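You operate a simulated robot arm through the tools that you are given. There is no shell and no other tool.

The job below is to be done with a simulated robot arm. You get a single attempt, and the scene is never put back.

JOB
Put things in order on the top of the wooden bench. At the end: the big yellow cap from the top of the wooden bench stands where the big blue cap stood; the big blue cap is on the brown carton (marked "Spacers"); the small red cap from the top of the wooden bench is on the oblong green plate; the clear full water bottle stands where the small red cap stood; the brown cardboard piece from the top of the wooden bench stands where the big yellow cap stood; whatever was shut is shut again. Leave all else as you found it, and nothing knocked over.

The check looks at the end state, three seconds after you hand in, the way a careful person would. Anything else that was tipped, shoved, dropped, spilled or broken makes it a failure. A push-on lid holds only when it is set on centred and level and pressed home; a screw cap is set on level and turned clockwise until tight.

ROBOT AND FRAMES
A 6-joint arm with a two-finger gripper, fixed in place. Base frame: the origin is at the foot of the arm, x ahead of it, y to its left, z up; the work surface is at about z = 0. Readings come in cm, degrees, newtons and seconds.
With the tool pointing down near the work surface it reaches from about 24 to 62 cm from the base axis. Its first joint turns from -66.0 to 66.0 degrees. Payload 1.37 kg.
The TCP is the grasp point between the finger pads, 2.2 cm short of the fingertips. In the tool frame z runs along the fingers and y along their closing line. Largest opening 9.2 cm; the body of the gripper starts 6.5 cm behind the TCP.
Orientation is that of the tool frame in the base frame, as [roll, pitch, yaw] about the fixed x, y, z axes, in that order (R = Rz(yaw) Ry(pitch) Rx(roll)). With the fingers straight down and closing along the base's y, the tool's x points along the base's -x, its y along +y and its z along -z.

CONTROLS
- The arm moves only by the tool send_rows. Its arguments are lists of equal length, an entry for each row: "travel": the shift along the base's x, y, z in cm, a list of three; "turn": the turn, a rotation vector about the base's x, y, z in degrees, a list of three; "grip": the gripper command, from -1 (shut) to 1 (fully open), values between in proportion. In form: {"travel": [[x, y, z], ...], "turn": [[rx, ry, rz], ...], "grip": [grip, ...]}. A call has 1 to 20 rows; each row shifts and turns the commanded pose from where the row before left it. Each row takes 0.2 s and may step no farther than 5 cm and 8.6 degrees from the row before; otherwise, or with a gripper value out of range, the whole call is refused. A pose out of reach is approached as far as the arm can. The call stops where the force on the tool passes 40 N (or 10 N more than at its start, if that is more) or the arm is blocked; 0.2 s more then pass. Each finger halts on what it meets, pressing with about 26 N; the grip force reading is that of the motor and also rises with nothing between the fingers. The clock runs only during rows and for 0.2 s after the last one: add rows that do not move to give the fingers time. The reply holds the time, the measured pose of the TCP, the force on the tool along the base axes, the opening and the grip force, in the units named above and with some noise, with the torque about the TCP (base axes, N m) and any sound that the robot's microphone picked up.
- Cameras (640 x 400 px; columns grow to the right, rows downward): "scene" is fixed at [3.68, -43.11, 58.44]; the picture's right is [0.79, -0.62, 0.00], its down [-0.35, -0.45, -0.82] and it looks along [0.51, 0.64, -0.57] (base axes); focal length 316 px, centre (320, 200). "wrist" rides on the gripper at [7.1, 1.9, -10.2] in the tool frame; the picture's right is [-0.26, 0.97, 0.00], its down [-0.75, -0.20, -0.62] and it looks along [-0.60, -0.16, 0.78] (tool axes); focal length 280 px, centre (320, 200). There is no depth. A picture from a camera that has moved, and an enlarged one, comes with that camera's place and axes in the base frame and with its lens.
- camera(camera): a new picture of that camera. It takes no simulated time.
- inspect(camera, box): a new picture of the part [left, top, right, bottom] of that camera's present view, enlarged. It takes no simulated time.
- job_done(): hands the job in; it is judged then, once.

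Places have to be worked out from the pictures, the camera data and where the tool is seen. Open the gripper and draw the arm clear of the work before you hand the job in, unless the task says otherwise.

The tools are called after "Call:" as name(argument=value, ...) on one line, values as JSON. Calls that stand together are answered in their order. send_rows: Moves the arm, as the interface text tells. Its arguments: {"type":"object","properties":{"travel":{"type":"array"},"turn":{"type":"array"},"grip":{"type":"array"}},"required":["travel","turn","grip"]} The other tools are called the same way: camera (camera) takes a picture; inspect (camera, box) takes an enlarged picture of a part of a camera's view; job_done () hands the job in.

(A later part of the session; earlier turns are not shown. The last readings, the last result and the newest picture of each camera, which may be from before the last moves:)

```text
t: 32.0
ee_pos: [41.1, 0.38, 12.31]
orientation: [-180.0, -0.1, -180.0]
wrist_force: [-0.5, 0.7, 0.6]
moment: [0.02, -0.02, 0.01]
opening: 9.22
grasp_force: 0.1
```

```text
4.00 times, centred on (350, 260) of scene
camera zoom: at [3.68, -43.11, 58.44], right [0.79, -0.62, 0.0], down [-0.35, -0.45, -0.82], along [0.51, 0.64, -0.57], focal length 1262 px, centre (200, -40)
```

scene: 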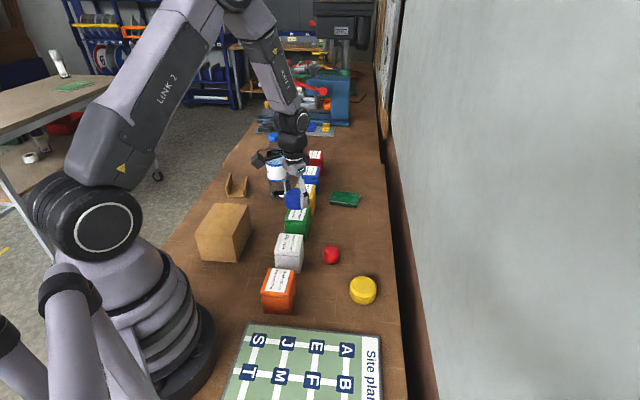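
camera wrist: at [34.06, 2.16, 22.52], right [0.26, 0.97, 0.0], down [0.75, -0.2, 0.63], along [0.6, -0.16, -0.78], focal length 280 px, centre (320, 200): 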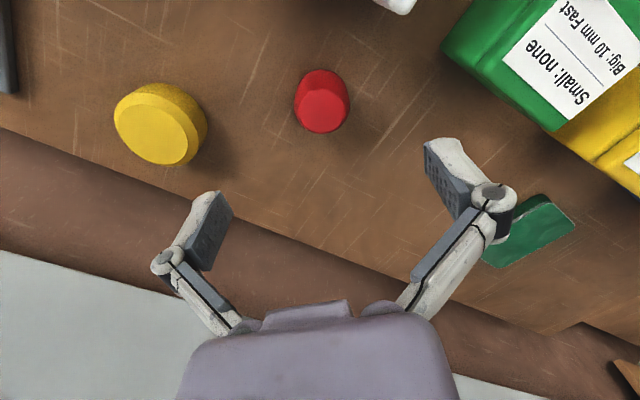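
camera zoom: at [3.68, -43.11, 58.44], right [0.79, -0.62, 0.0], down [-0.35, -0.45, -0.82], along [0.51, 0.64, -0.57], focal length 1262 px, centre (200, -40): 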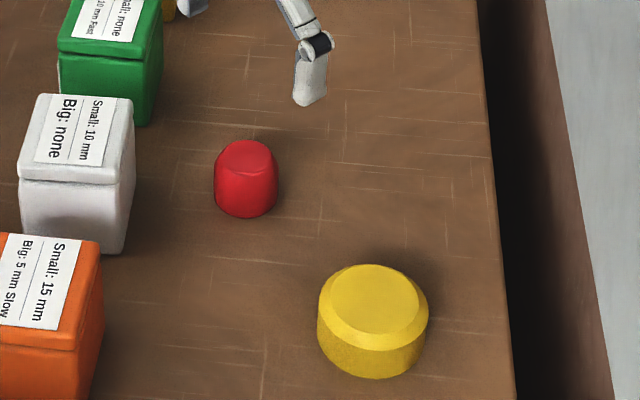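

The red cap is at ≈(41.1,0.5), right below the gripper; yellow at ≈(39.6,-12.35). I lower onto the red cap, low, and close.

Call:
send_rows(travel=[[0, 0.15, -3], [0, 0, -3], [0, 0, -2.4], [0, 0, -1.5], [0, 0, 0], [0, 0, 0], [0, 0, 0], [0, 0, 0], [0, 0, 0], [0, 0, 0], [0, 0, 0]], turn=[[0, 0, 0], [0, 0, 0], [0, 0, 0], [0, 0, 0], [0, 0, 0], [0, 0, 0], [0, 0, 0], [0, 0, 0], [0, 0, 0], [0, 0, 0], [0, 0, 0]], grip=[1, 1, 1, 1, 1, 0.3, -0.3, -1, -1, -1, -1])

Call:
camera(camera="wrist")

Call:
inspect(camera="scene", box=[300, 210, 400, 310])

```text
t: 34.4
ee_pos: [41.16, 0.5, 2.48]
orientation: [180.0, 0.0, -180.0]
wrist_force: [-0.2, 0.7, -0.1]
moment: [0.01, 0.01, 0.0]
opening: 3.86
grasp_force: 26.4
```

```text
taken
camera wrist: at [34.02, 2.35, 12.69], right [0.26, 0.97, 0.0], down [0.75, -0.2, 0.62], along [0.6, -0.16, -0.78], focal length 280 px, centre (320, 200)
```

wrist: 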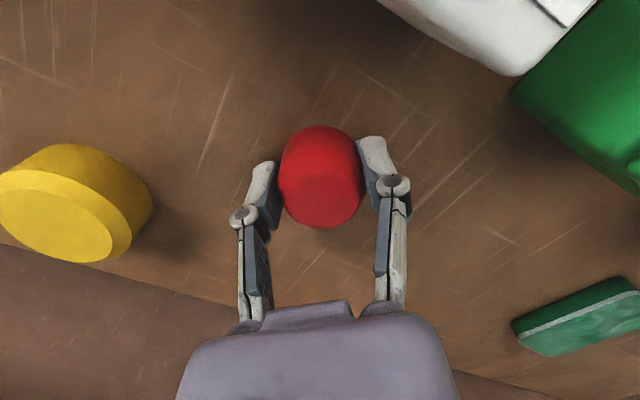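

```text
4.00 times, centred on (350, 260) of scene
camera zoom: at [3.68, -43.11, 58.44], right [0.79, -0.62, 0.0], down [-0.35, -0.45, -0.82], along [0.51, 0.64, -0.57], focal length 1262 px, centre (200, -40)
```

zoom: 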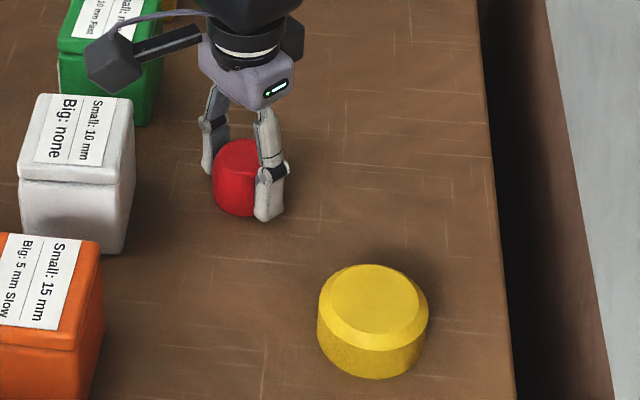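

Red is gripped (3.86 cm). I lift gently and check.

Call:
send_rows(travel=[[0, 0, 0.2], [0, 0, 0.3], [0, 0, 0.4], [0, 0, 0.5], [0, 0, 0.6], [0, 0, 0.7], [0, 0, 0.7], [0, 0, 0.7], [0, 0, 0.7], [0, 0, 0.5], [0, 0, 0.2], [0, 0, 0]], turn=[[0, 0, 0], [0, 0, 0], [0, 0, 0], [0, 0, 0], [0, 0, 0], [0, 0, 0], [0, 0, 0], [0, 0, 0], [0, 0, 0], [0, 0, 0], [0, 0, 0], [0, 0, 0]], grip=[-1, -1, -1, -1, -1, -1, -1, -1, -1, -1, -1, -1])

Call:
camera(camera="wrist")

```text
t: 37.0
ee_pos: [41.17, 0.41, 8.06]
orientation: [-180.0, 0.0, -179.9]
wrist_force: [0.9, 0.5, -0.4]
moment: [-0.03, -0.01, -0.03]
opening: 3.85
grasp_force: 26.2
```

```text
taken
camera wrist: at [34.03, 2.45, 18.22], right [0.26, 0.97, 0.0], down [0.75, -0.2, 0.62], along [0.6, -0.16, -0.78], focal length 280 px, centre (320, 200)
```

wrist: 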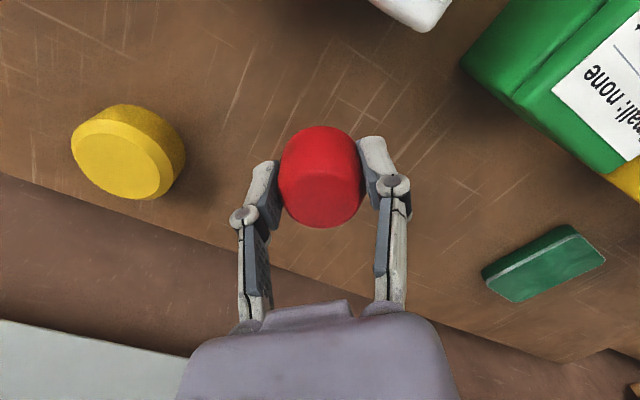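

Firm hold. I carry it toward the plate, stopping short to look.

Call:
send_rows(travel=[[0.3, 0.3, 0], [0.6, 0.6, 0], [0.9, 0.9, 0], [1, 1, 0], [1, 1, 0], [1, 1, 0], [1, 1, 0], [1, 1, 0], [1, 1, 0], [1, 1, 0], [1, 1, 0], [1, 1, 0], [1, 1, 0], [1, 1, 0], [1, 1, 0], [0.9, 0.9, 0], [0.6, 0.6, 0], [0.3, 0.3, 0], [0, 0, 0]], turn=[[0, 0, 0], [0, 0, 0], [0, 0, 0], [0, 0, 0], [0, 0, 0], [0, 0, 0], [0, 0, 0], [0, 0, 0], [0, 0, 0], [0, 0, 0], [0, 0, 0], [0, 0, 0], [0, 0, 0], [0, 0, 0], [0, 0, 0], [0, 0, 0], [0, 0, 0], [0, 0, 0], [0, 0, 0]], grip=[-1, -1, -1, -1, -1, -1, -1, -1, -1, -1, -1, -1, -1, -1, -1, -1, -1, -1, -1])

Call:
camera(camera="wrist")

Call:
inspect(camera="scene", box=[290, 130, 400, 240])

```text
t: 41.0
ee_pos: [56.77, 16.1, 8.1]
orientation: [180.0, -0.1, 180.0]
wrist_force: [0.1, -0.7, 0.0]
moment: [0.03, -0.01, 0.0]
opening: 3.81
grasp_force: 26.4
```

```text
taken
camera wrist: at [49.65, 18.06, 18.24], right [0.26, 0.97, 0.0], down [0.75, -0.2, 0.62], along [0.6, -0.16, -0.78], focal length 280 px, centre (320, 200)
```

wrist: 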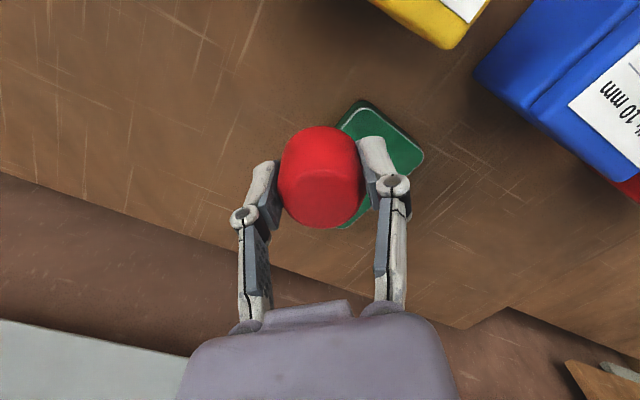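

```text
3.64 times, centred on (345, 185) of scene
camera zoom: at [3.68, -43.11, 58.44], right [0.79, -0.62, 0.0], down [-0.35, -0.45, -0.82], along [0.51, 0.64, -0.57], focal length 1147 px, centre (229, 254)
```

zoom: 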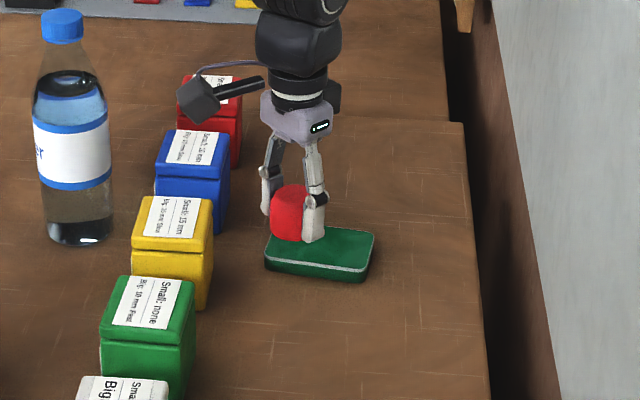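

The plate's corners put its centre at ≈(60.85,17.3). I aim for (59.6,17.8), fully on the plate and about at the reach limit, and lower partway.

Call:
send_rows(travel=[[0.4, 0.25, 0], [0.8, 0.45, 0], [0.8, 0.45, 0], [0.6, 0.35, 0], [0.3, 0.2, -0.3], [0, 0, -0.6], [0, 0, -0.8], [0, 0, -0.7], [0, 0, -0.4], [0, 0, 0]], turn=[[0, 0, 0], [0, 0, 0], [0, 0, 0], [0, 0, 0], [0, 0, 0], [0, 0, 0], [0, 0, 0], [0, 0, 0], [0, 0, 0], [0, 0, 0]], grip=[-1, -1, -1, -1, -1, -1, -1, -1, -1, -1])

Call:
camera(camera="wrist")

Call:
inspect(camera="scene", box=[310, 150, 390, 230])

```text
t: 43.2
ee_pos: [59.68, 17.87, 5.23]
orientation: [-180.0, 0.1, -180.0]
wrist_force: [0.6, -0.4, 0.1]
moment: [0.01, 0.01, 0.02]
opening: 3.74
grasp_force: 26.1
```

```text
taken
camera wrist: at [52.53, 19.74, 15.47], right [0.26, 0.97, 0.0], down [0.75, -0.2, 0.63], along [0.6, -0.16, -0.78], focal length 280 px, centre (320, 200)
```

wrist: 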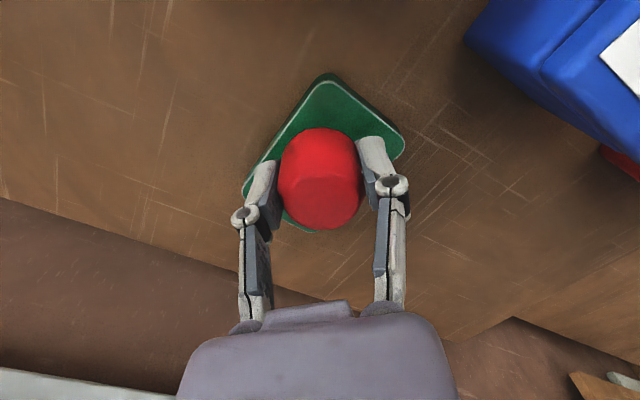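

```text
5.00 times, centred on (350, 190) of scene
camera zoom: at [3.68, -43.11, 58.44], right [0.79, -0.62, 0.0], down [-0.35, -0.45, -0.82], along [0.51, 0.64, -0.57], focal length 1577 px, centre (170, 250)
```

zoom: 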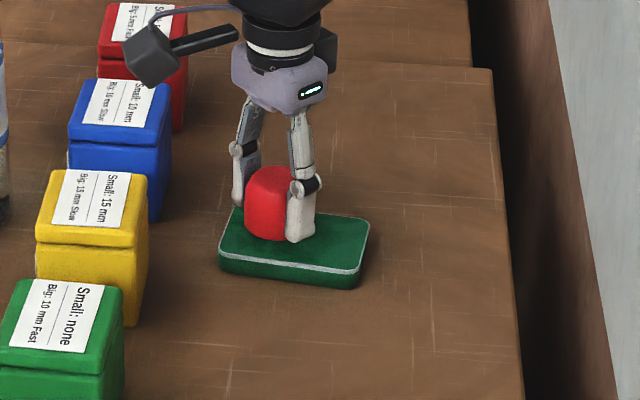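

Reached fine. I nudge a bit further toward the plate centre, and check the pose.

Call:
send_rows(travel=[[0.3, -0.25, 0], [0.4, -0.3, 0], [0, 0, 0]], turn=[[0, 0, 0], [0, 0, 0], [0, 0, 0]], grip=[-1, -1, -1])

Call:
inspect(camera="scene", box=[310, 150, 390, 230])

```text
t: 44.0
ee_pos: [60.4, 17.26, 5.29]
orientation: [180.0, 0.0, 180.0]
wrist_force: [-0.3, 0.1, -0.4]
moment: [-0.02, 0.0, 0.01]
opening: 3.74
grasp_force: 25.9
```

```text
5.00 times, centred on (350, 190) of scene
camera zoom: at [3.68, -43.11, 58.44], right [0.79, -0.62, 0.0], down [-0.35, -0.45, -0.82], along [0.51, 0.64, -0.57], focal length 1577 px, centre (170, 250)
```

zoom: 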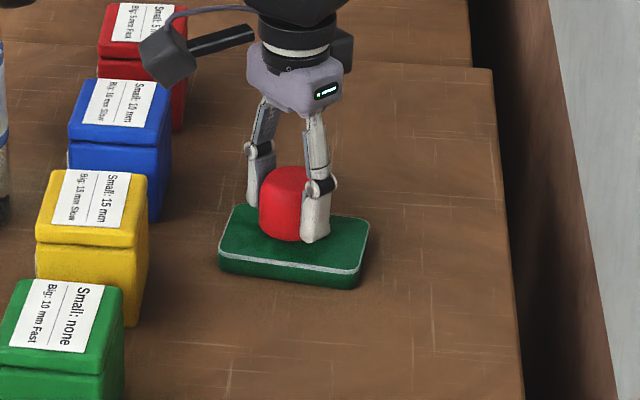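

Good placement, reachable. I lower slowly until contact.

Call:
send_rows(travel=[[0, 0, -0.3], [0, 0, -0.4], [0, 0, -0.3], [0, 0, -0.1], [0, 0, 0]], turn=[[0, 0, 0], [0, 0, 0], [0, 0, 0], [0, 0, 0], [0, 0, 0]], grip=[-1, -1, -1, -1, -1])

Call:
inspect(camera="scene", box=[310, 150, 390, 230])

```text
t: 45.2
ee_pos: [60.29, 17.29, 4.12]
orientation: [180.0, 0.1, -180.0]
wrist_force: [-0.4, -0.6, -0.5]
moment: [-0.01, -0.04, 0.02]
opening: 3.72
grasp_force: 25.8
```

```text
5.00 times, centred on (350, 190) of scene
camera zoom: at [3.68, -43.11, 58.44], right [0.79, -0.62, 0.0], down [-0.35, -0.45, -0.82], along [0.51, 0.64, -0.57], focal length 1577 px, centre (170, 250)
```

zoom: 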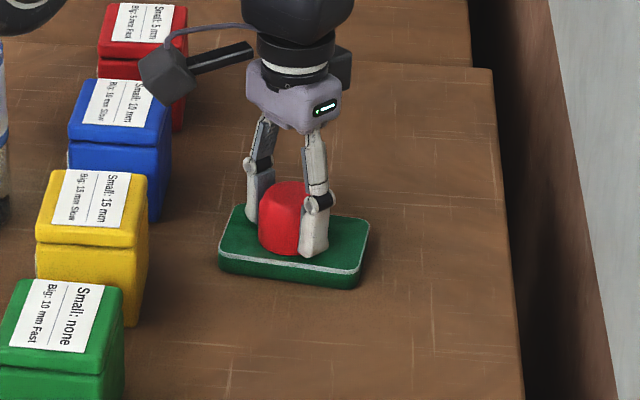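

Call:
send_rows(travel=[[0, 0, -0.1], [0, 0, -0.1], [0, 0, -0.1], [0, 0, 0]], turn=[[0, 0, 0], [0, 0, 0], [0, 0, 0], [0, 0, 0]], grip=[-1, -1, -1, -1])

```text
t: 46.2
ee_pos: [60.5, 17.3, 4.08]
orientation: [-180.0, 0.1, -179.9]
wrist_force: [-3.6, -3.0, 17.2]
moment: [0.02, 0.03, -0.04]
opening: 3.73
grasp_force: 26.0
```

Contact on the plate (17 N). I ease up a hair and open gradually, then look.

Call:
send_rows(travel=[[0, 0, 0.1], [0, 0, 0], [0, 0, 0], [0, 0, 0], [0, 0, 0], [0, 0, 0]], turn=[[0, 0, 0], [0, 0, 0], [0, 0, 0], [0, 0, 0], [0, 0, 0], [0, 0, 0]], grip=[-1, -0.1, 0, 0.15, 0.4, 0.4])

Call:
inspect(camera="scene", box=[310, 150, 390, 230])

Call:
camera(camera="wrist")

```text
t: 47.6
ee_pos: [60.31, 17.31, 3.94]
orientation: [-179.9, -0.1, 179.9]
wrist_force: [0.6, 0.4, 0.3]
moment: [0.02, -0.04, -0.04]
opening: 6.44
grasp_force: 0.1
```

```text
5.00 times, centred on (350, 190) of scene
camera zoom: at [3.68, -43.11, 58.44], right [0.79, -0.62, 0.0], down [-0.35, -0.45, -0.82], along [0.51, 0.64, -0.57], focal length 1577 px, centre (170, 250)
```

zoom: 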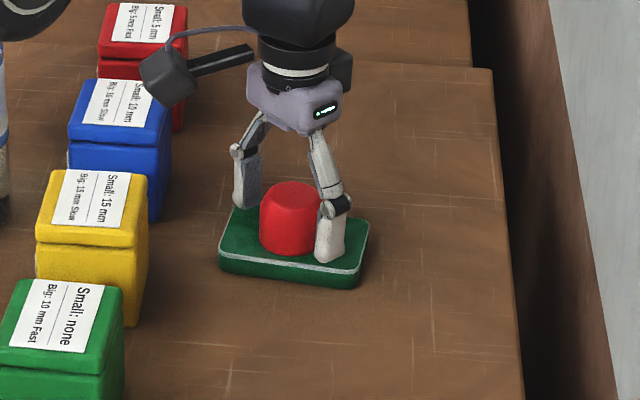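

```text
taken
camera wrist: at [53.28, 19.15, 14.17], right [0.26, 0.97, 0.0], down [0.75, -0.2, 0.62], along [0.6, -0.16, -0.78], focal length 280 px, centre (320, 200)
```

wrist: 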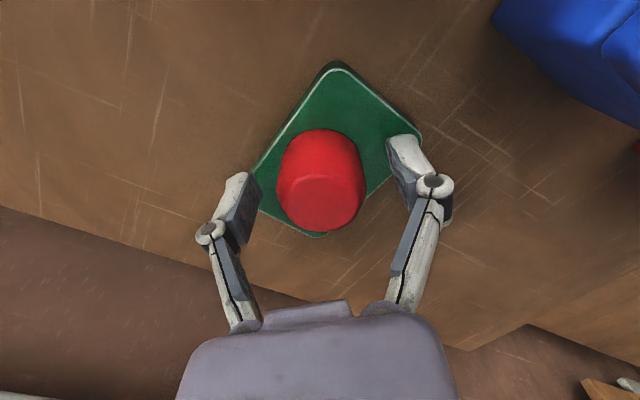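

The red cap stands on the plate. I rise straight up and go to the yellow cap.

Call:
send_rows(travel=[[0, 0, 1.5], [0, 0, 2.5], [0, 0, 3], [0, 0, 3], [-2.08, -2.95, 0], [-2.08, -2.95, 0], [-2.08, -2.95, 0], [-2.08, -2.95, 0], [-2.08, -2.95, 0], [-2.08, -2.95, 0], [-2.08, -2.95, 0], [-2.08, -2.95, -1], [-2.08, -2.95, -1], [-2.08, -2.95, -1], [0, 0, 0]], turn=[[0, 0, 0], [0, 0, 0], [0, 0, 0], [0, 0, 0], [0, 0, 0], [0, 0, 0], [0, 0, 0], [0, 0, 0], [0, 0, 0], [0, 0, 0], [0, 0, 0], [0, 0, 0], [0, 0, 0], [0, 0, 0], [0, 0, 0]], grip=[0.4, 0.5, 0.6, 1, 1, 1, 1, 1, 1, 1, 1, 1, 1, 1, 1])

Call:
camera(camera="wrist")

Call:
camera(camera="scene")

```text
t: 50.8
ee_pos: [39.82, -12.08, 10.78]
orientation: [180.0, 0.0, -180.0]
wrist_force: [0.3, -1.1, 1.0]
moment: [0.04, 0.01, -0.01]
opening: 9.19
grasp_force: 0.0
```

```text
taken
camera wrist: at [32.59, -10.28, 20.97], right [0.26, 0.97, 0.0], down [0.75, -0.2, 0.62], along [0.6, -0.16, -0.78], focal length 280 px, centre (320, 200)
```

wrist: 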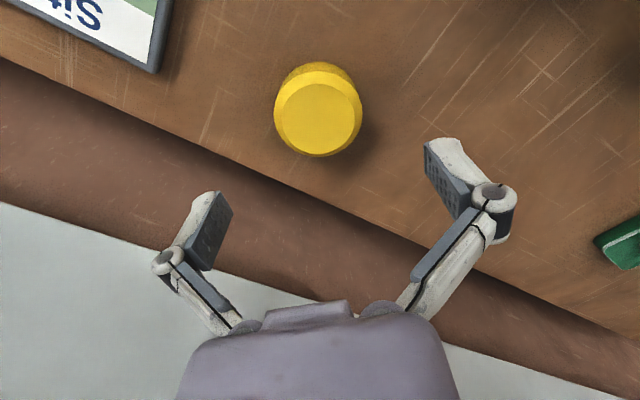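

```text
taken
```

scene: 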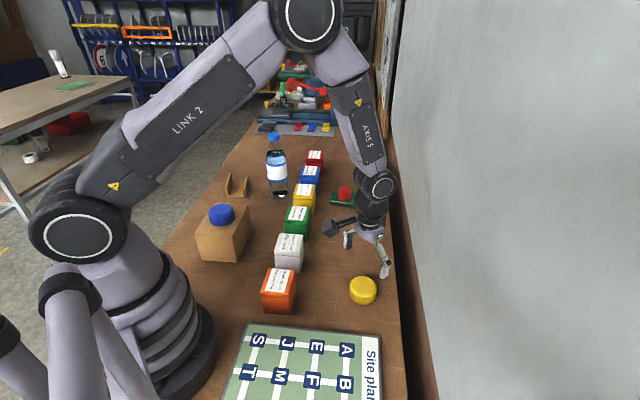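

The yellow cap is at ≈(39.55,-12.4), directly below. I lower to z≈2.4 and close.

Call:
send_rows(travel=[[0, -0.12, -3], [0, 0, -3], [0, 0, -1.6], [0, 0, -0.8], [0, 0, 0]], turn=[[0, 0, 0], [0, 0, 0], [0, 0, 0], [0, 0, 0], [0, 0, 0]], grip=[1, 1, 1, 1, 1])

Call:
camera(camera="wrist")

Call:
inspect(camera="scene", box=[310, 230, 420, 320])

```text
t: 52.0
ee_pos: [39.49, -12.36, 2.29]
orientation: [180.0, -0.1, -180.0]
wrist_force: [0.2, 0.3, -0.4]
moment: [0.01, -0.04, 0.0]
opening: 9.21
grasp_force: 0.0
```

```text
taken
camera wrist: at [32.4, -10.43, 12.58], right [0.26, 0.97, 0.0], down [0.75, -0.2, 0.62], along [0.6, -0.16, -0.78], focal length 280 px, centre (320, 200)
```

wrist: 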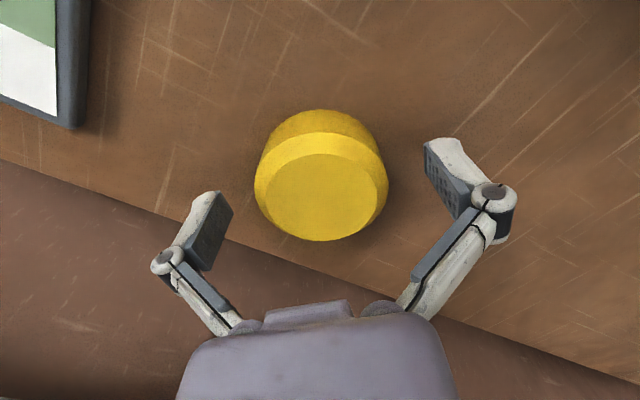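

```text
4.44 times, centred on (365, 275) of scene
camera zoom: at [3.68, -43.11, 58.44], right [0.79, -0.62, 0.0], down [-0.35, -0.45, -0.82], along [0.51, 0.64, -0.57], focal length 1402 px, centre (120, -133)
```

zoom: 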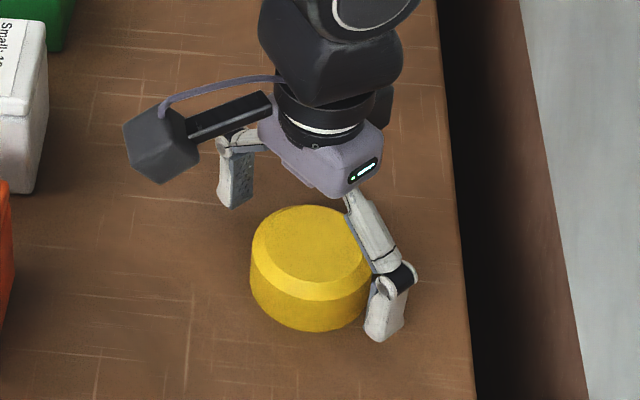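

Centred. I close on the yellow cap.

Call:
send_rows(travel=[[0, 0, 0], [0, 0, 0], [0, 0, 0], [0, 0, 0], [0, 0, 0], [0, 0, 0], [0, 0, 0]], turn=[[0, 0, 0], [0, 0, 0], [0, 0, 0], [0, 0, 0], [0, 0, 0], [0, 0, 0], [0, 0, 0]], grip=[0.6, 0.4, -1, -1, -1, -1, -1])

Call:
camera(camera="wrist")

```text
t: 53.6
ee_pos: [39.44, -12.29, 2.51]
orientation: [-179.9, 0.0, -180.0]
wrist_force: [-1.7, -1.8, 8.8]
moment: [-0.13, 0.07, 0.07]
opening: 5.87
grasp_force: 25.4
```

```text
taken
camera wrist: at [32.41, -10.43, 12.63], right [0.26, 0.97, 0.0], down [0.75, -0.2, 0.63], along [0.6, -0.16, -0.78], focal length 280 px, centre (320, 200)
```

wrist: 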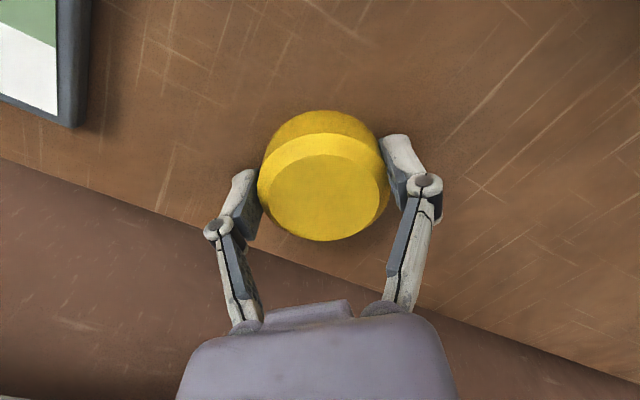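

Gripped (5.87 cm). I lift very slowly.

Call:
send_rows(travel=[[0, 0, 0.1], [0, 0, 0.2], [0, 0, 0.2], [0, 0, 0.3], [0, 0, 0.3], [0, 0, 0.3], [0, 0, 0.2], [0, 0, 0]], turn=[[0, 0, 0], [0, 0, 0], [0, 0, 0], [0, 0, 0], [0, 0, 0], [0, 0, 0], [0, 0, 0], [0, 0, 0]], grip=[-1, -1, -1, -1, -1, -1, -1, -1])

Call:
camera(camera="wrist")

Call:
inspect(camera="scene", box=[310, 230, 420, 320])

```text
t: 55.4
ee_pos: [39.5, -12.16, 4.1]
orientation: [179.9, 0.1, 180.0]
wrist_force: [0.4, 0.5, 0.0]
moment: [0.02, 0.01, 0.02]
opening: 5.85
grasp_force: 25.9
```

```text
taken
camera wrist: at [32.38, -10.34, 14.3], right [0.26, 0.97, 0.0], down [0.75, -0.2, 0.62], along [0.6, -0.16, -0.78], focal length 280 px, centre (320, 200)
```

wrist: 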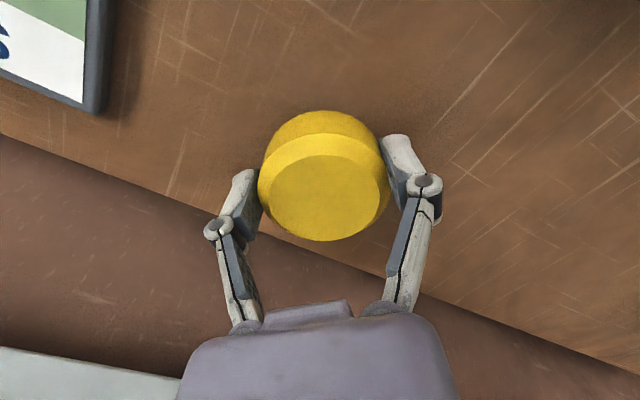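

```text
4.44 times, centred on (365, 275) of scene
camera zoom: at [3.68, -43.11, 58.44], right [0.79, -0.62, 0.0], down [-0.35, -0.45, -0.82], along [0.51, 0.64, -0.57], focal length 1402 px, centre (120, -133)
```

zoom: 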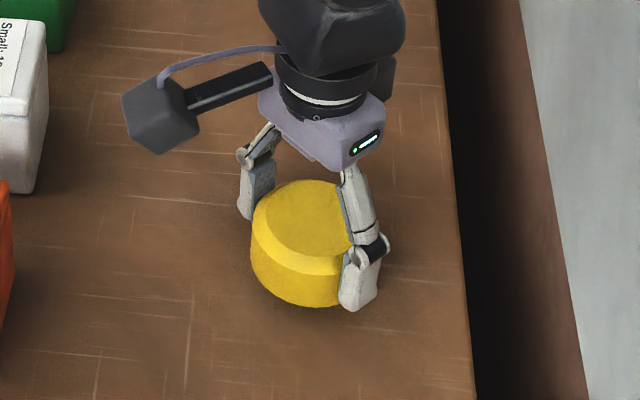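

Held steadily. The way to the blue cap's old spot is clear, so I carry it low and slowly along the bench.

Call:
send_rows(travel=[[0.15, 0.15, 0], [0.3, 0.3, 0], [0.45, 0.45, 0], [0.55, 0.55, 0], [0.55, 0.55, 0], [0.55, 0.55, 0], [0.55, 0.55, 0], [0.55, 0.55, 0], [0.55, 0.55, 0], [0.55, 0.55, 0], [0.55, 0.55, 0], [0.55, 0.55, 0], [0.55, 0.55, 0], [0.55, 0.55, 0], [0.55, 0.55, 0], [0.55, 0.55, 0], [0.55, 0.55, 0], [0.4, 0.4, 0], [0.2, 0.2, 0]], turn=[[0, 0, 0], [0, 0, 0], [0, 0, 0], [0, 0, 0], [0, 0, 0], [0, 0, 0], [0, 0, 0], [0, 0, 0], [0, 0, 0], [0, 0, 0], [0, 0, 0], [0, 0, 0], [0, 0, 0], [0, 0, 0], [0, 0, 0], [0, 0, 0], [0, 0, 0], [0, 0, 0], [0, 0, 0]], grip=[-1, -1, -1, -1, -1, -1, -1, -1, -1, -1, -1, -1, -1, -1, -1, -1, -1, -1, -1])

Call:
send_rows(travel=[[0.15, 0.15, 0], [0.3, 0.3, 0], [0.45, 0.45, 0], [0.55, 0.55, 0], [0.55, 0.55, 0], [0.55, 0.55, 0], [0.55, 0.55, 0], [0.55, 0.55, 0], [0.55, 0.5, 0], [0.45, 0.4, 0], [0.3, 0.28, 0], [0.17, 0.15, 0], [0, 0, 0]], turn=[[0, 0, 0], [0, 0, 0], [0, 0, 0], [0, 0, 0], [0, 0, 0], [0, 0, 0], [0, 0, 0], [0, 0, 0], [0, 0, 0], [0, 0, 0], [0, 0, 0], [0, 0, 0], [0, 0, 0]], grip=[-1, -1, -1, -1, -1, -1, -1, -1, -1, -1, -1, -1, -1])

Call:
camera(camera="wrist")

Call:
inspect(camera="scene", box=[310, 160, 420, 280])

```text
t: 59.4
ee_pos: [48.87, -2.96, 4.26]
orientation: [-180.0, 0.0, -180.0]
wrist_force: [0.6, 0.3, 0.1]
moment: [0.0, 0.01, 0.0]
opening: 5.81
grasp_force: 25.8
```

```text
t: 62.2
ee_pos: [53.93, 2.01, 3.96]
orientation: [-180.0, 0.0, -179.9]
wrist_force: [-0.4, -0.8, -0.7]
moment: [0.01, -0.01, 0.0]
opening: 5.79
grasp_force: 25.9
```

```text
taken
camera wrist: at [46.78, 3.86, 14.3], right [0.26, 0.97, 0.0], down [0.75, -0.2, 0.63], along [0.6, -0.16, -0.78], focal length 280 px, centre (320, 200)
```

wrist: 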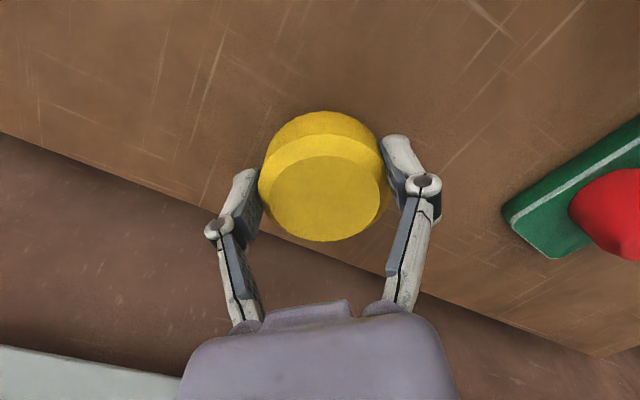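

```text
3.33 times, centred on (365, 220) of scene
camera zoom: at [3.68, -43.11, 58.44], right [0.79, -0.62, 0.0], down [-0.35, -0.45, -0.82], along [0.51, 0.64, -0.57], focal length 1052 px, centre (170, 133)
```

zoom: 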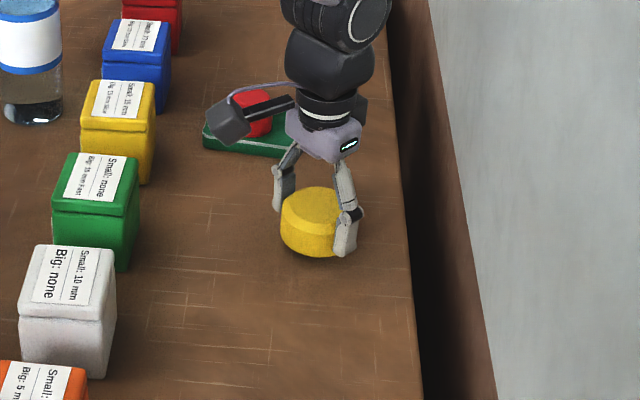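

Matches the old blue position within a couple of millimetres. I lower slowly to the bench.

Call:
send_rows(travel=[[-0.1, 0, -0.3], [0, 0, -0.4], [0, 0, -0.3], [0, 0, -0.2], [0, 0, -0.1], [0, 0, -0.1], [0, 0, 0]], turn=[[0, 0, 0], [0, 0, 0], [0, 0, 0], [0, 0, 0], [0, 0, 0], [0, 0, 0], [0, 0, 0]], grip=[-1, -1, -1, -1, -1, -1, -1])

Call:
inspect(camera="scene", box=[310, 160, 420, 280])

```text
t: 63.8
ee_pos: [53.72, 2.03, 2.73]
orientation: [179.9, 0.0, 179.9]
wrist_force: [1.2, 0.2, -0.2]
moment: [-0.02, 0.01, 0.01]
opening: 5.79
grasp_force: 26.2
```

```text
3.33 times, centred on (365, 220) of scene
camera zoom: at [3.68, -43.11, 58.44], right [0.79, -0.62, 0.0], down [-0.35, -0.45, -0.82], along [0.51, 0.64, -0.57], focal length 1052 px, centre (170, 133)
```

zoom: 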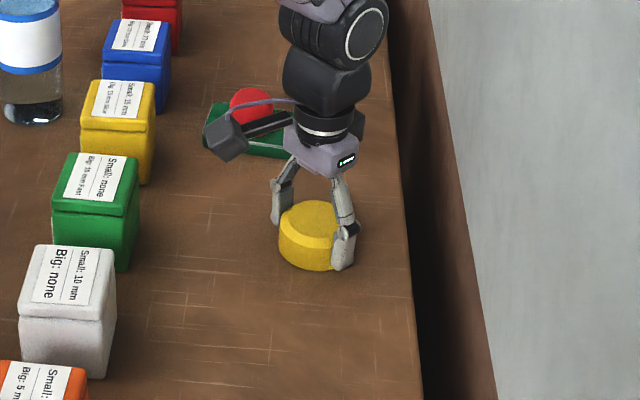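

Call:
send_rows(travel=[[0, 0, -0.1], [0, 0, -0.1], [0, 0, -0.1], [0, 0, 0]], turn=[[0, 0, 0], [0, 0, 0], [0, 0, 0], [0, 0, 0]], grip=[-1, -1, -1, -1])

```text
t: 64.8
ee_pos: [53.8, 1.95, 2.39]
orientation: [179.9, 0.1, -180.0]
wrist_force: [-3.3, -0.1, 12.1]
moment: [-0.14, 0.05, -0.02]
opening: 5.79
grasp_force: 25.9
```

Contact (12 N): the cap is on the bench. I open gradually and look.

Call:
send_rows(travel=[[0, 0, 0.1], [0, 0, 0], [0, 0, 0], [0, 0, 0], [0, 0, 0], [0, 0, 0]], turn=[[0, 0, 0], [0, 0, 0], [0, 0, 0], [0, 0, 0], [0, 0, 0], [0, 0, 0]], grip=[-1, 0.3, 0.4, 0.6, 1, 1])

Call:
send_rows(travel=[[0, 0, 1.5], [0, 0, 3], [0, 0, 3], [0, 0, 4], [-3, 0, 2], [-3, 0, 1], [0, 0, 0]], turn=[[0, 0, 0], [0, 0, 0], [0, 0, 0], [0, 0, 0], [0, 0, 0], [0, 0, 0], [0, 0, 0]], grip=[1, 1, 1, 1, 1, 1, 1])

Call:
camera(camera="wrist")

Call:
inspect(camera="scene", box=[310, 180, 400, 310])

Call:
inspect(camera="scene", box=[220, 120, 320, 220])

```text
t: 66.2
ee_pos: [53.76, 1.95, 2.59]
orientation: [-180.0, -0.1, -180.0]
wrist_force: [0.4, 0.2, -0.1]
moment: [-0.02, 0.0, 0.02]
opening: 9.2
grasp_force: 0.2
```

```text
t: 67.8
ee_pos: [47.55, 1.8, 17.04]
orientation: [179.9, 0.0, 179.9]
wrist_force: [0.3, 0.1, 0.4]
moment: [-0.03, -0.01, 0.01]
opening: 9.22
grasp_force: 0.1
```

```text
taken
camera wrist: at [40.53, 3.74, 27.26], right [0.26, 0.97, 0.0], down [0.75, -0.2, 0.63], along [0.6, -0.16, -0.78], focal length 280 px, centre (320, 200)
```

wrist: 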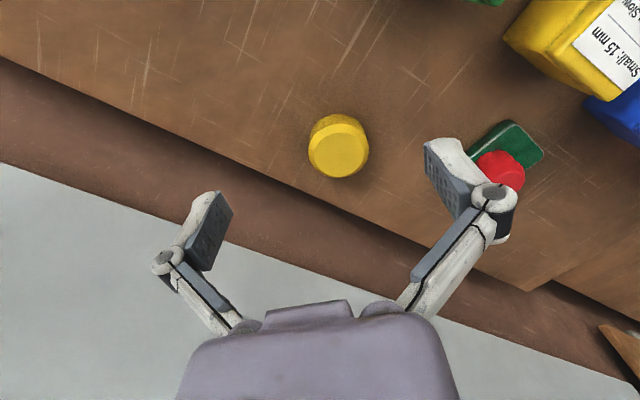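

```text
3.08 times, centred on (355, 245) of scene
camera zoom: at [3.68, -43.11, 58.44], right [0.79, -0.62, 0.0], down [-0.35, -0.45, -0.82], along [0.51, 0.64, -0.57], focal length 971 px, centre (212, 62)
```

zoom: 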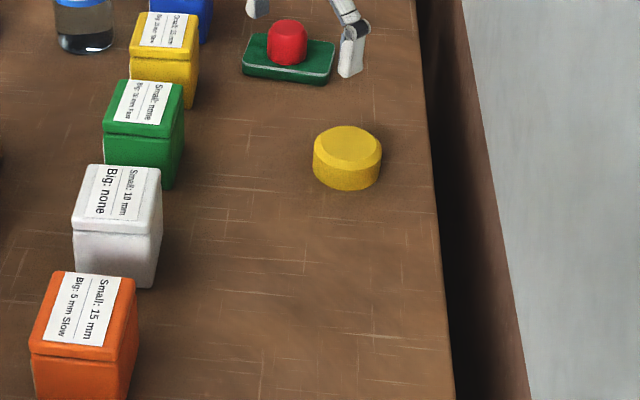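

```text
4.00 times, centred on (270, 170) of scene
camera zoom: at [3.68, -43.11, 58.44], right [0.79, -0.62, 0.0], down [-0.35, -0.45, -0.82], along [0.51, 0.64, -0.57], focal length 1262 px, centre (520, 320)
```

zoom: 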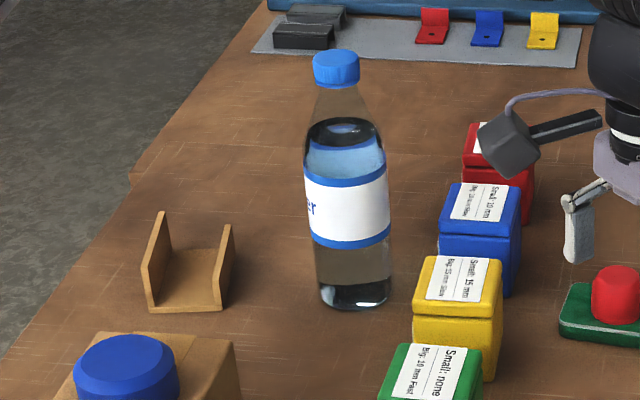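

Yellow now occupies the old blue position nearly exactly. For the bottle (body ≈6.4 cm wide, ≈21 cm tall) I'll grip the body with the tool tilted ~43° so the palm clears the screw cap; I tilt while moving to a viewing spot.

Call:
send_rows(travel=[[0, 0, 1], [0, 0, 1], [-1.06, 3.28, 0.2], [-1.06, 3.28, 0.2], [-1.06, 3.28, 0.2], [-1.06, 3.28, 0.2], [-1.06, 3.28, 0.2], [-1.06, 3.28, 0.2], [-1.06, 3.28, 0], [-1.06, 3.28, 0], [-1.06, 3.28, 0], [-1.06, 3.28, 0], [0, 0, 0]], turn=[[0, -8.6, 0], [0, -8.6, 0], [0, -8.6, 0], [0, -8.6, 0], [0, -8.6, 0], [0, 0, 0], [0, 0, 0], [0, 0, 0], [0, 0, 0], [0, 0, 0], [0, 0, 0], [0, 0, 0], [0, 0, 0]], grip=[1, 1, 1, 1, 1, 1, 1, 1, 1, 1, 1, 1, 1])

Call:
camera(camera="wrist")

Call:
camera(camera="scene")

```text
t: 70.6
ee_pos: [37.61, 33.72, 20.06]
orientation: [180.0, 42.9, 180.0]
wrist_force: [1.1, -0.5, 0.1]
moment: [0.01, -0.02, -0.02]
opening: 9.18
grasp_force: 0.1
out of reach, approached as far as the arm can: row 3, 4
```

```text
taken
camera wrist: at [25.44, 35.62, 22.79], right [0.19, 0.97, 0.18], down [0.12, -0.2, 0.97], along [0.97, -0.16, -0.16], focal length 280 px, centre (320, 200)
```

wrist: 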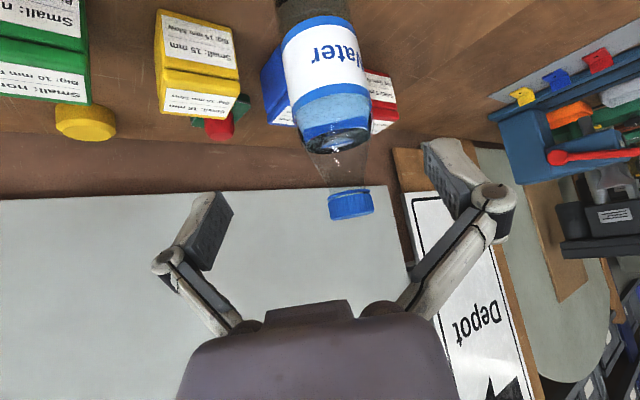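

```text
taken
```

scene: 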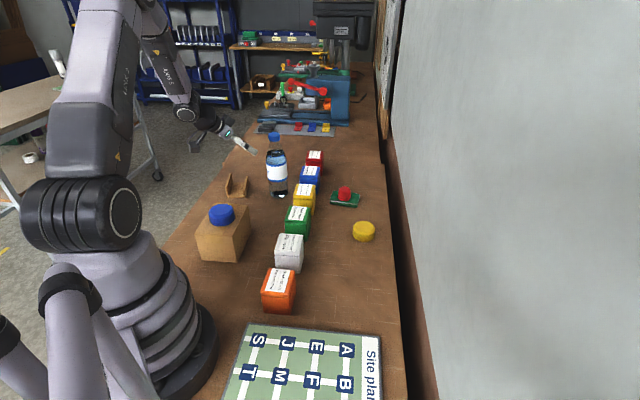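

The bottle's axis works out at ≈(46.6,34.45), grip height z≈10.5. I approach along the tool axis, pausing halfway.

Call:
send_rows(travel=[[0.9, 0.35, -1], [0.8, 0.35, -1], [0.8, 0, -1], [1.3, 0, -1.4], [1.3, 0, -1.4], [0, 0, 0]], turn=[[0, 0, 0], [0, 0, 0], [0, 0, 0], [0, 0, 0], [0, 0, 0], [0, 0, 0]], grip=[1, 1, 1, 1, 1, 1])

Call:
camera(camera="wrist")

Call:
inspect(camera="scene", box=[180, 90, 330, 220])

```text
t: 72.0
ee_pos: [42.51, 34.36, 14.13]
orientation: [180.0, 43.0, 179.9]
wrist_force: [-1.1, 0.9, 0.1]
moment: [0.0, -0.01, 0.02]
opening: 9.19
grasp_force: 0.1
```

```text
taken
camera wrist: at [30.44, 36.22, 16.87], right [0.19, 0.97, 0.18], down [0.12, -0.2, 0.97], along [0.97, -0.16, -0.16], focal length 280 px, centre (320, 200)
```

wrist: 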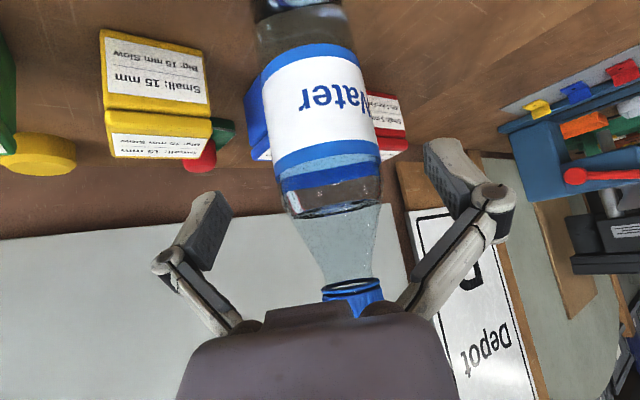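

```text
3.08 times, centred on (255, 155) of scene
camera zoom: at [3.68, -43.11, 58.44], right [0.79, -0.62, 0.0], down [-0.35, -0.45, -0.82], along [0.51, 0.64, -0.57], focal length 971 px, centre (520, 338)
```

zoom: 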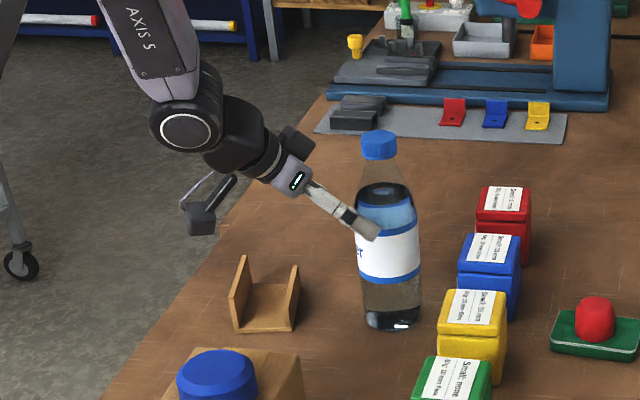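

Alignment looks right. I go the remaining ~5 cm along the tool axis and close on the label.

Call:
send_rows(travel=[[1.2, 0.1, -1.2], [1.2, 0, -1.2], [1.1, 0, -1.2], [0, 0, 0]], turn=[[0, 0, 0], [0, 0, 0], [0, 0, 0], [0, 0, 0]], grip=[1, 1, 1, 1])

Call:
camera(camera="wrist")

Call:
inspect(camera="scene", box=[210, 110, 330, 210])

```text
t: 73.0
ee_pos: [46.11, 34.32, 10.77]
orientation: [-179.9, 43.0, 179.9]
wrist_force: [0.3, -0.2, 0.9]
moment: [0.01, 0.0, -0.01]
opening: 9.2
grasp_force: 0.2
```

```text
taken
camera wrist: at [33.97, 36.28, 13.29], right [0.19, 0.96, 0.18], down [0.12, -0.2, 0.97], along [0.97, -0.16, -0.16], focal length 280 px, centre (320, 200)
```

wrist: 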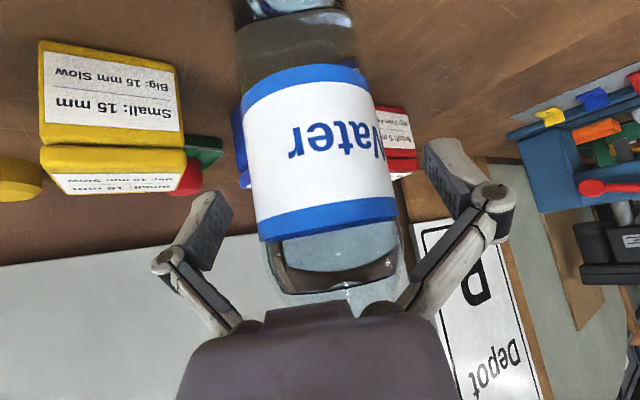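

```text
4.00 times, centred on (270, 160) of scene
camera zoom: at [3.68, -43.11, 58.44], right [0.79, -0.62, 0.0], down [-0.35, -0.45, -0.82], along [0.51, 0.64, -0.57], focal length 1262 px, centre (520, 360)
```

zoom: 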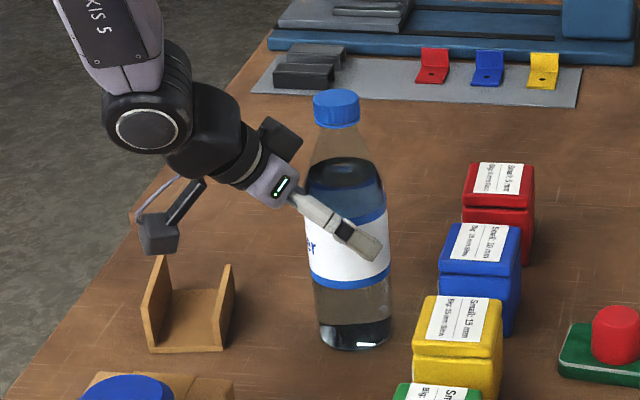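

The bottle sits between the pads. I advance 0.4 cm and close.

Call:
send_rows(travel=[[0.4, 0.1, 0], [0, 0, 0], [0, 0, 0], [0, 0, 0], [0, 0, 0], [0, 0, 0], [0, 0, 0], [0, 0, 0]], turn=[[0, 0, 0], [0, 0, 0], [0, 0, 0], [0, 0, 0], [0, 0, 0], [0, 0, 0], [0, 0, 0], [0, 0, 0]], grip=[1, 0.6, 0.45, -1, -1, -1, -1, -1])

Call:
camera(camera="wrist")

Call:
inspect(camera="scene", box=[210, 110, 330, 210])

```text
t: 74.8
ee_pos: [46.45, 34.51, 10.71]
orientation: [-179.9, 43.0, 180.0]
wrist_force: [1.3, -1.3, -0.1]
moment: [-0.05, -0.1, -0.03]
opening: 6.3
grasp_force: 26.2
```

```text
taken
camera wrist: at [34.36, 36.39, 13.33], right [0.19, 0.97, 0.18], down [0.12, -0.2, 0.97], along [0.97, -0.16, -0.16], focal length 280 px, centre (320, 200)
```

wrist: 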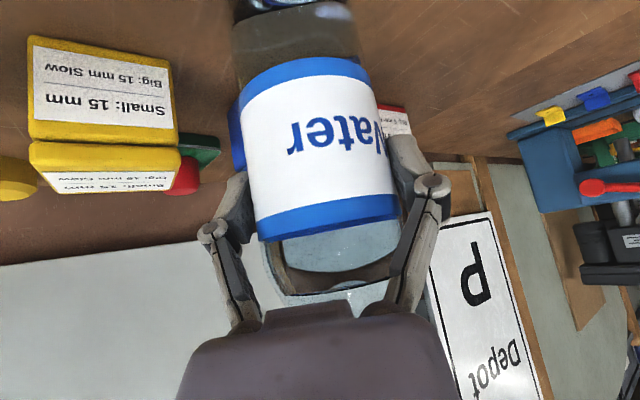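

```text
4.00 times, centred on (270, 160) of scene
camera zoom: at [3.68, -43.11, 58.44], right [0.79, -0.62, 0.0], down [-0.35, -0.45, -0.82], along [0.51, 0.64, -0.57], focal length 1262 px, centre (520, 360)
```

zoom: 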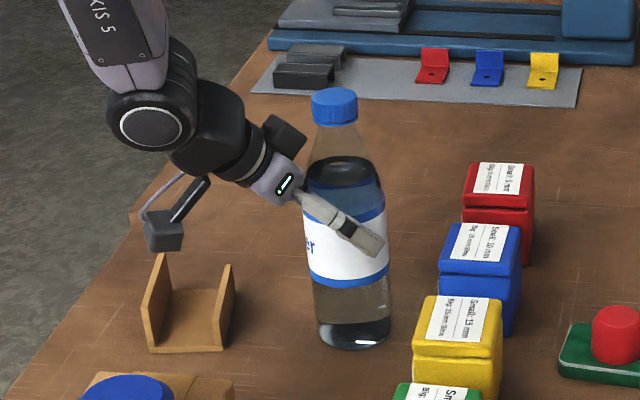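

Gripped at 6.3 cm. I lift slightly, slowly, to test the hold.

Call:
send_rows(travel=[[0, 0, 0.1], [0, 0, 0.15], [0, 0, 0.2], [0, 0, 0.2], [0, 0, 0.2], [0, 0, 0.15], [0, 0, 0], [0, 0, 0], [0, 0, 0]], turn=[[0, 0, 0], [0, 0, 0], [0, 0, 0], [0, 0, 0], [0, 0, 0], [0, 0, 0], [0, 0, 0], [0, 0, 0], [0, 0, 0]], grip=[-1, -1, -1, -1, -1, -1, -1, -1, -1])

Call:
camera(camera="wrist")

Call:
inspect(camera="scene", box=[210, 110, 330, 210])

```text
t: 76.8
ee_pos: [46.51, 34.46, 11.71]
orientation: [180.0, 43.0, 179.9]
wrist_force: [0.3, -0.3, -4.3]
moment: [0.03, 0.05, 0.0]
opening: 6.32
grasp_force: 25.7
```

```text
taken
camera wrist: at [34.43, 36.38, 14.33], right [0.19, 0.97, 0.18], down [0.12, -0.2, 0.97], along [0.97, -0.16, -0.16], focal length 280 px, centre (320, 200)
```

wrist: 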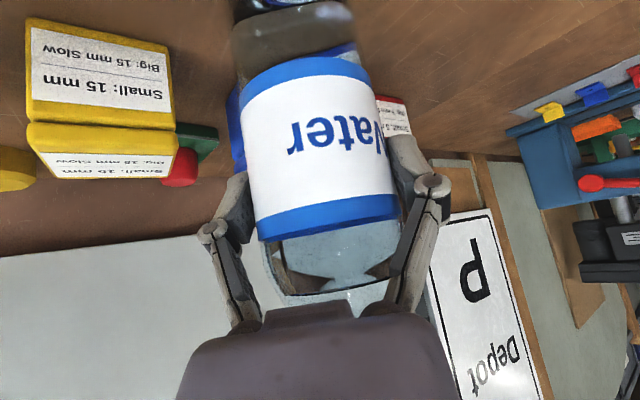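

```text
4.00 times, centred on (270, 160) of scene
camera zoom: at [3.69, -43.1, 58.44], right [0.79, -0.62, 0.0], down [-0.35, -0.45, -0.82], along [0.51, 0.64, -0.57], focal length 1262 px, centre (520, 360)
```

zoom: 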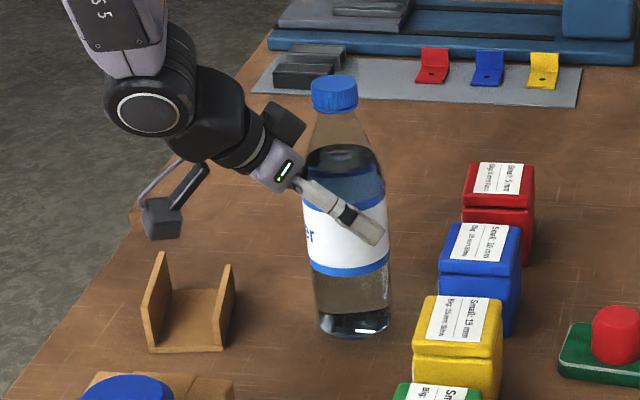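

Held with about 4.3 N of weight and no slip. I lift slowly to clear the boxes.

Call:
send_rows(travel=[[0, 0, 0.15], [0, 0, 0.3], [0, 0, 0.45], [0, 0, 0.6], [0, 0, 0.6], [0, 0, 0.6], [0, 0, 0.6], [0, 0, 0.6], [0, 0, 0.6], [0, 0, 0.6], [0, 0, 0.6], [0, 0, 0.6], [0, 0, 0.6], [0, 0, 0.6], [0, 0, 0.6], [0, 0, 0.6], [0, 0, 0.6], [0, 0, 0.4], [0, 0, 0.2], [0, 0, 0]], turn=[[0, 0, 0], [0, 0, 0], [0, 0, 0], [0, 0, 0], [0, 0, 0], [0, 0, 0], [0, 0, 0], [0, 0, 0], [0, 0, 0], [0, 0, 0], [0, 0, 0], [0, 0, 0], [0, 0, 0], [0, 0, 0], [0, 0, 0], [0, 0, 0], [0, 0, 0], [0, 0, 0], [0, 0, 0], [0, 0, 0]], grip=[-1, -1, -1, -1, -1, -1, -1, -1, -1, -1, -1, -1, -1, -1, -1, -1, -1, -1, -1, -1])

Call:
camera(camera="wrist")

Call:
camera(camera="scene")

```text
t: 81.0
ee_pos: [46.52, 34.48, 21.64]
orientation: [-180.0, 43.0, -180.0]
wrist_force: [0.0, 0.2, -4.6]
moment: [-0.01, 0.02, 0.01]
opening: 6.31
grasp_force: 26.0
```

```text
taken
camera wrist: at [34.34, 36.34, 24.29], right [0.19, 0.97, 0.18], down [0.12, -0.2, 0.97], along [0.97, -0.16, -0.16], focal length 280 px, centre (320, 200)
```

wrist: 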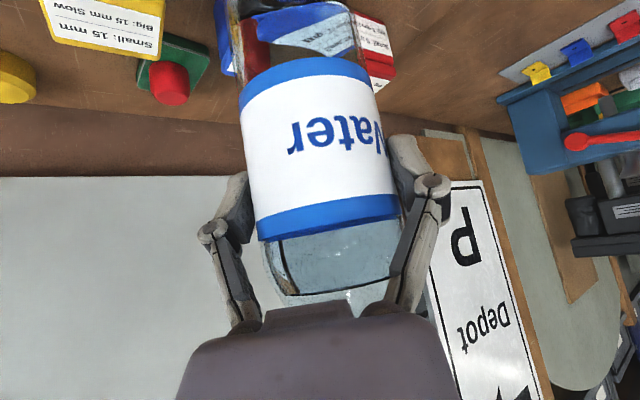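

```text
taken
```

scene: 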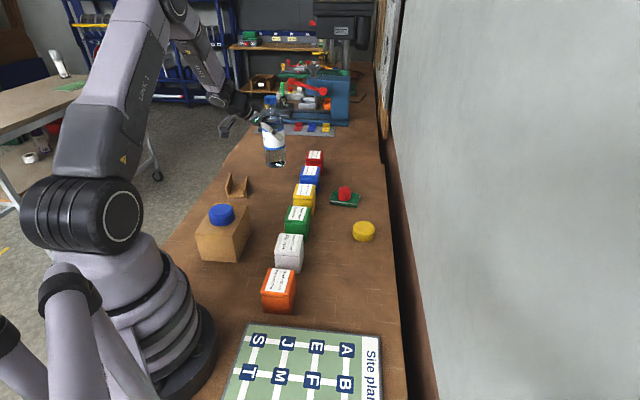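

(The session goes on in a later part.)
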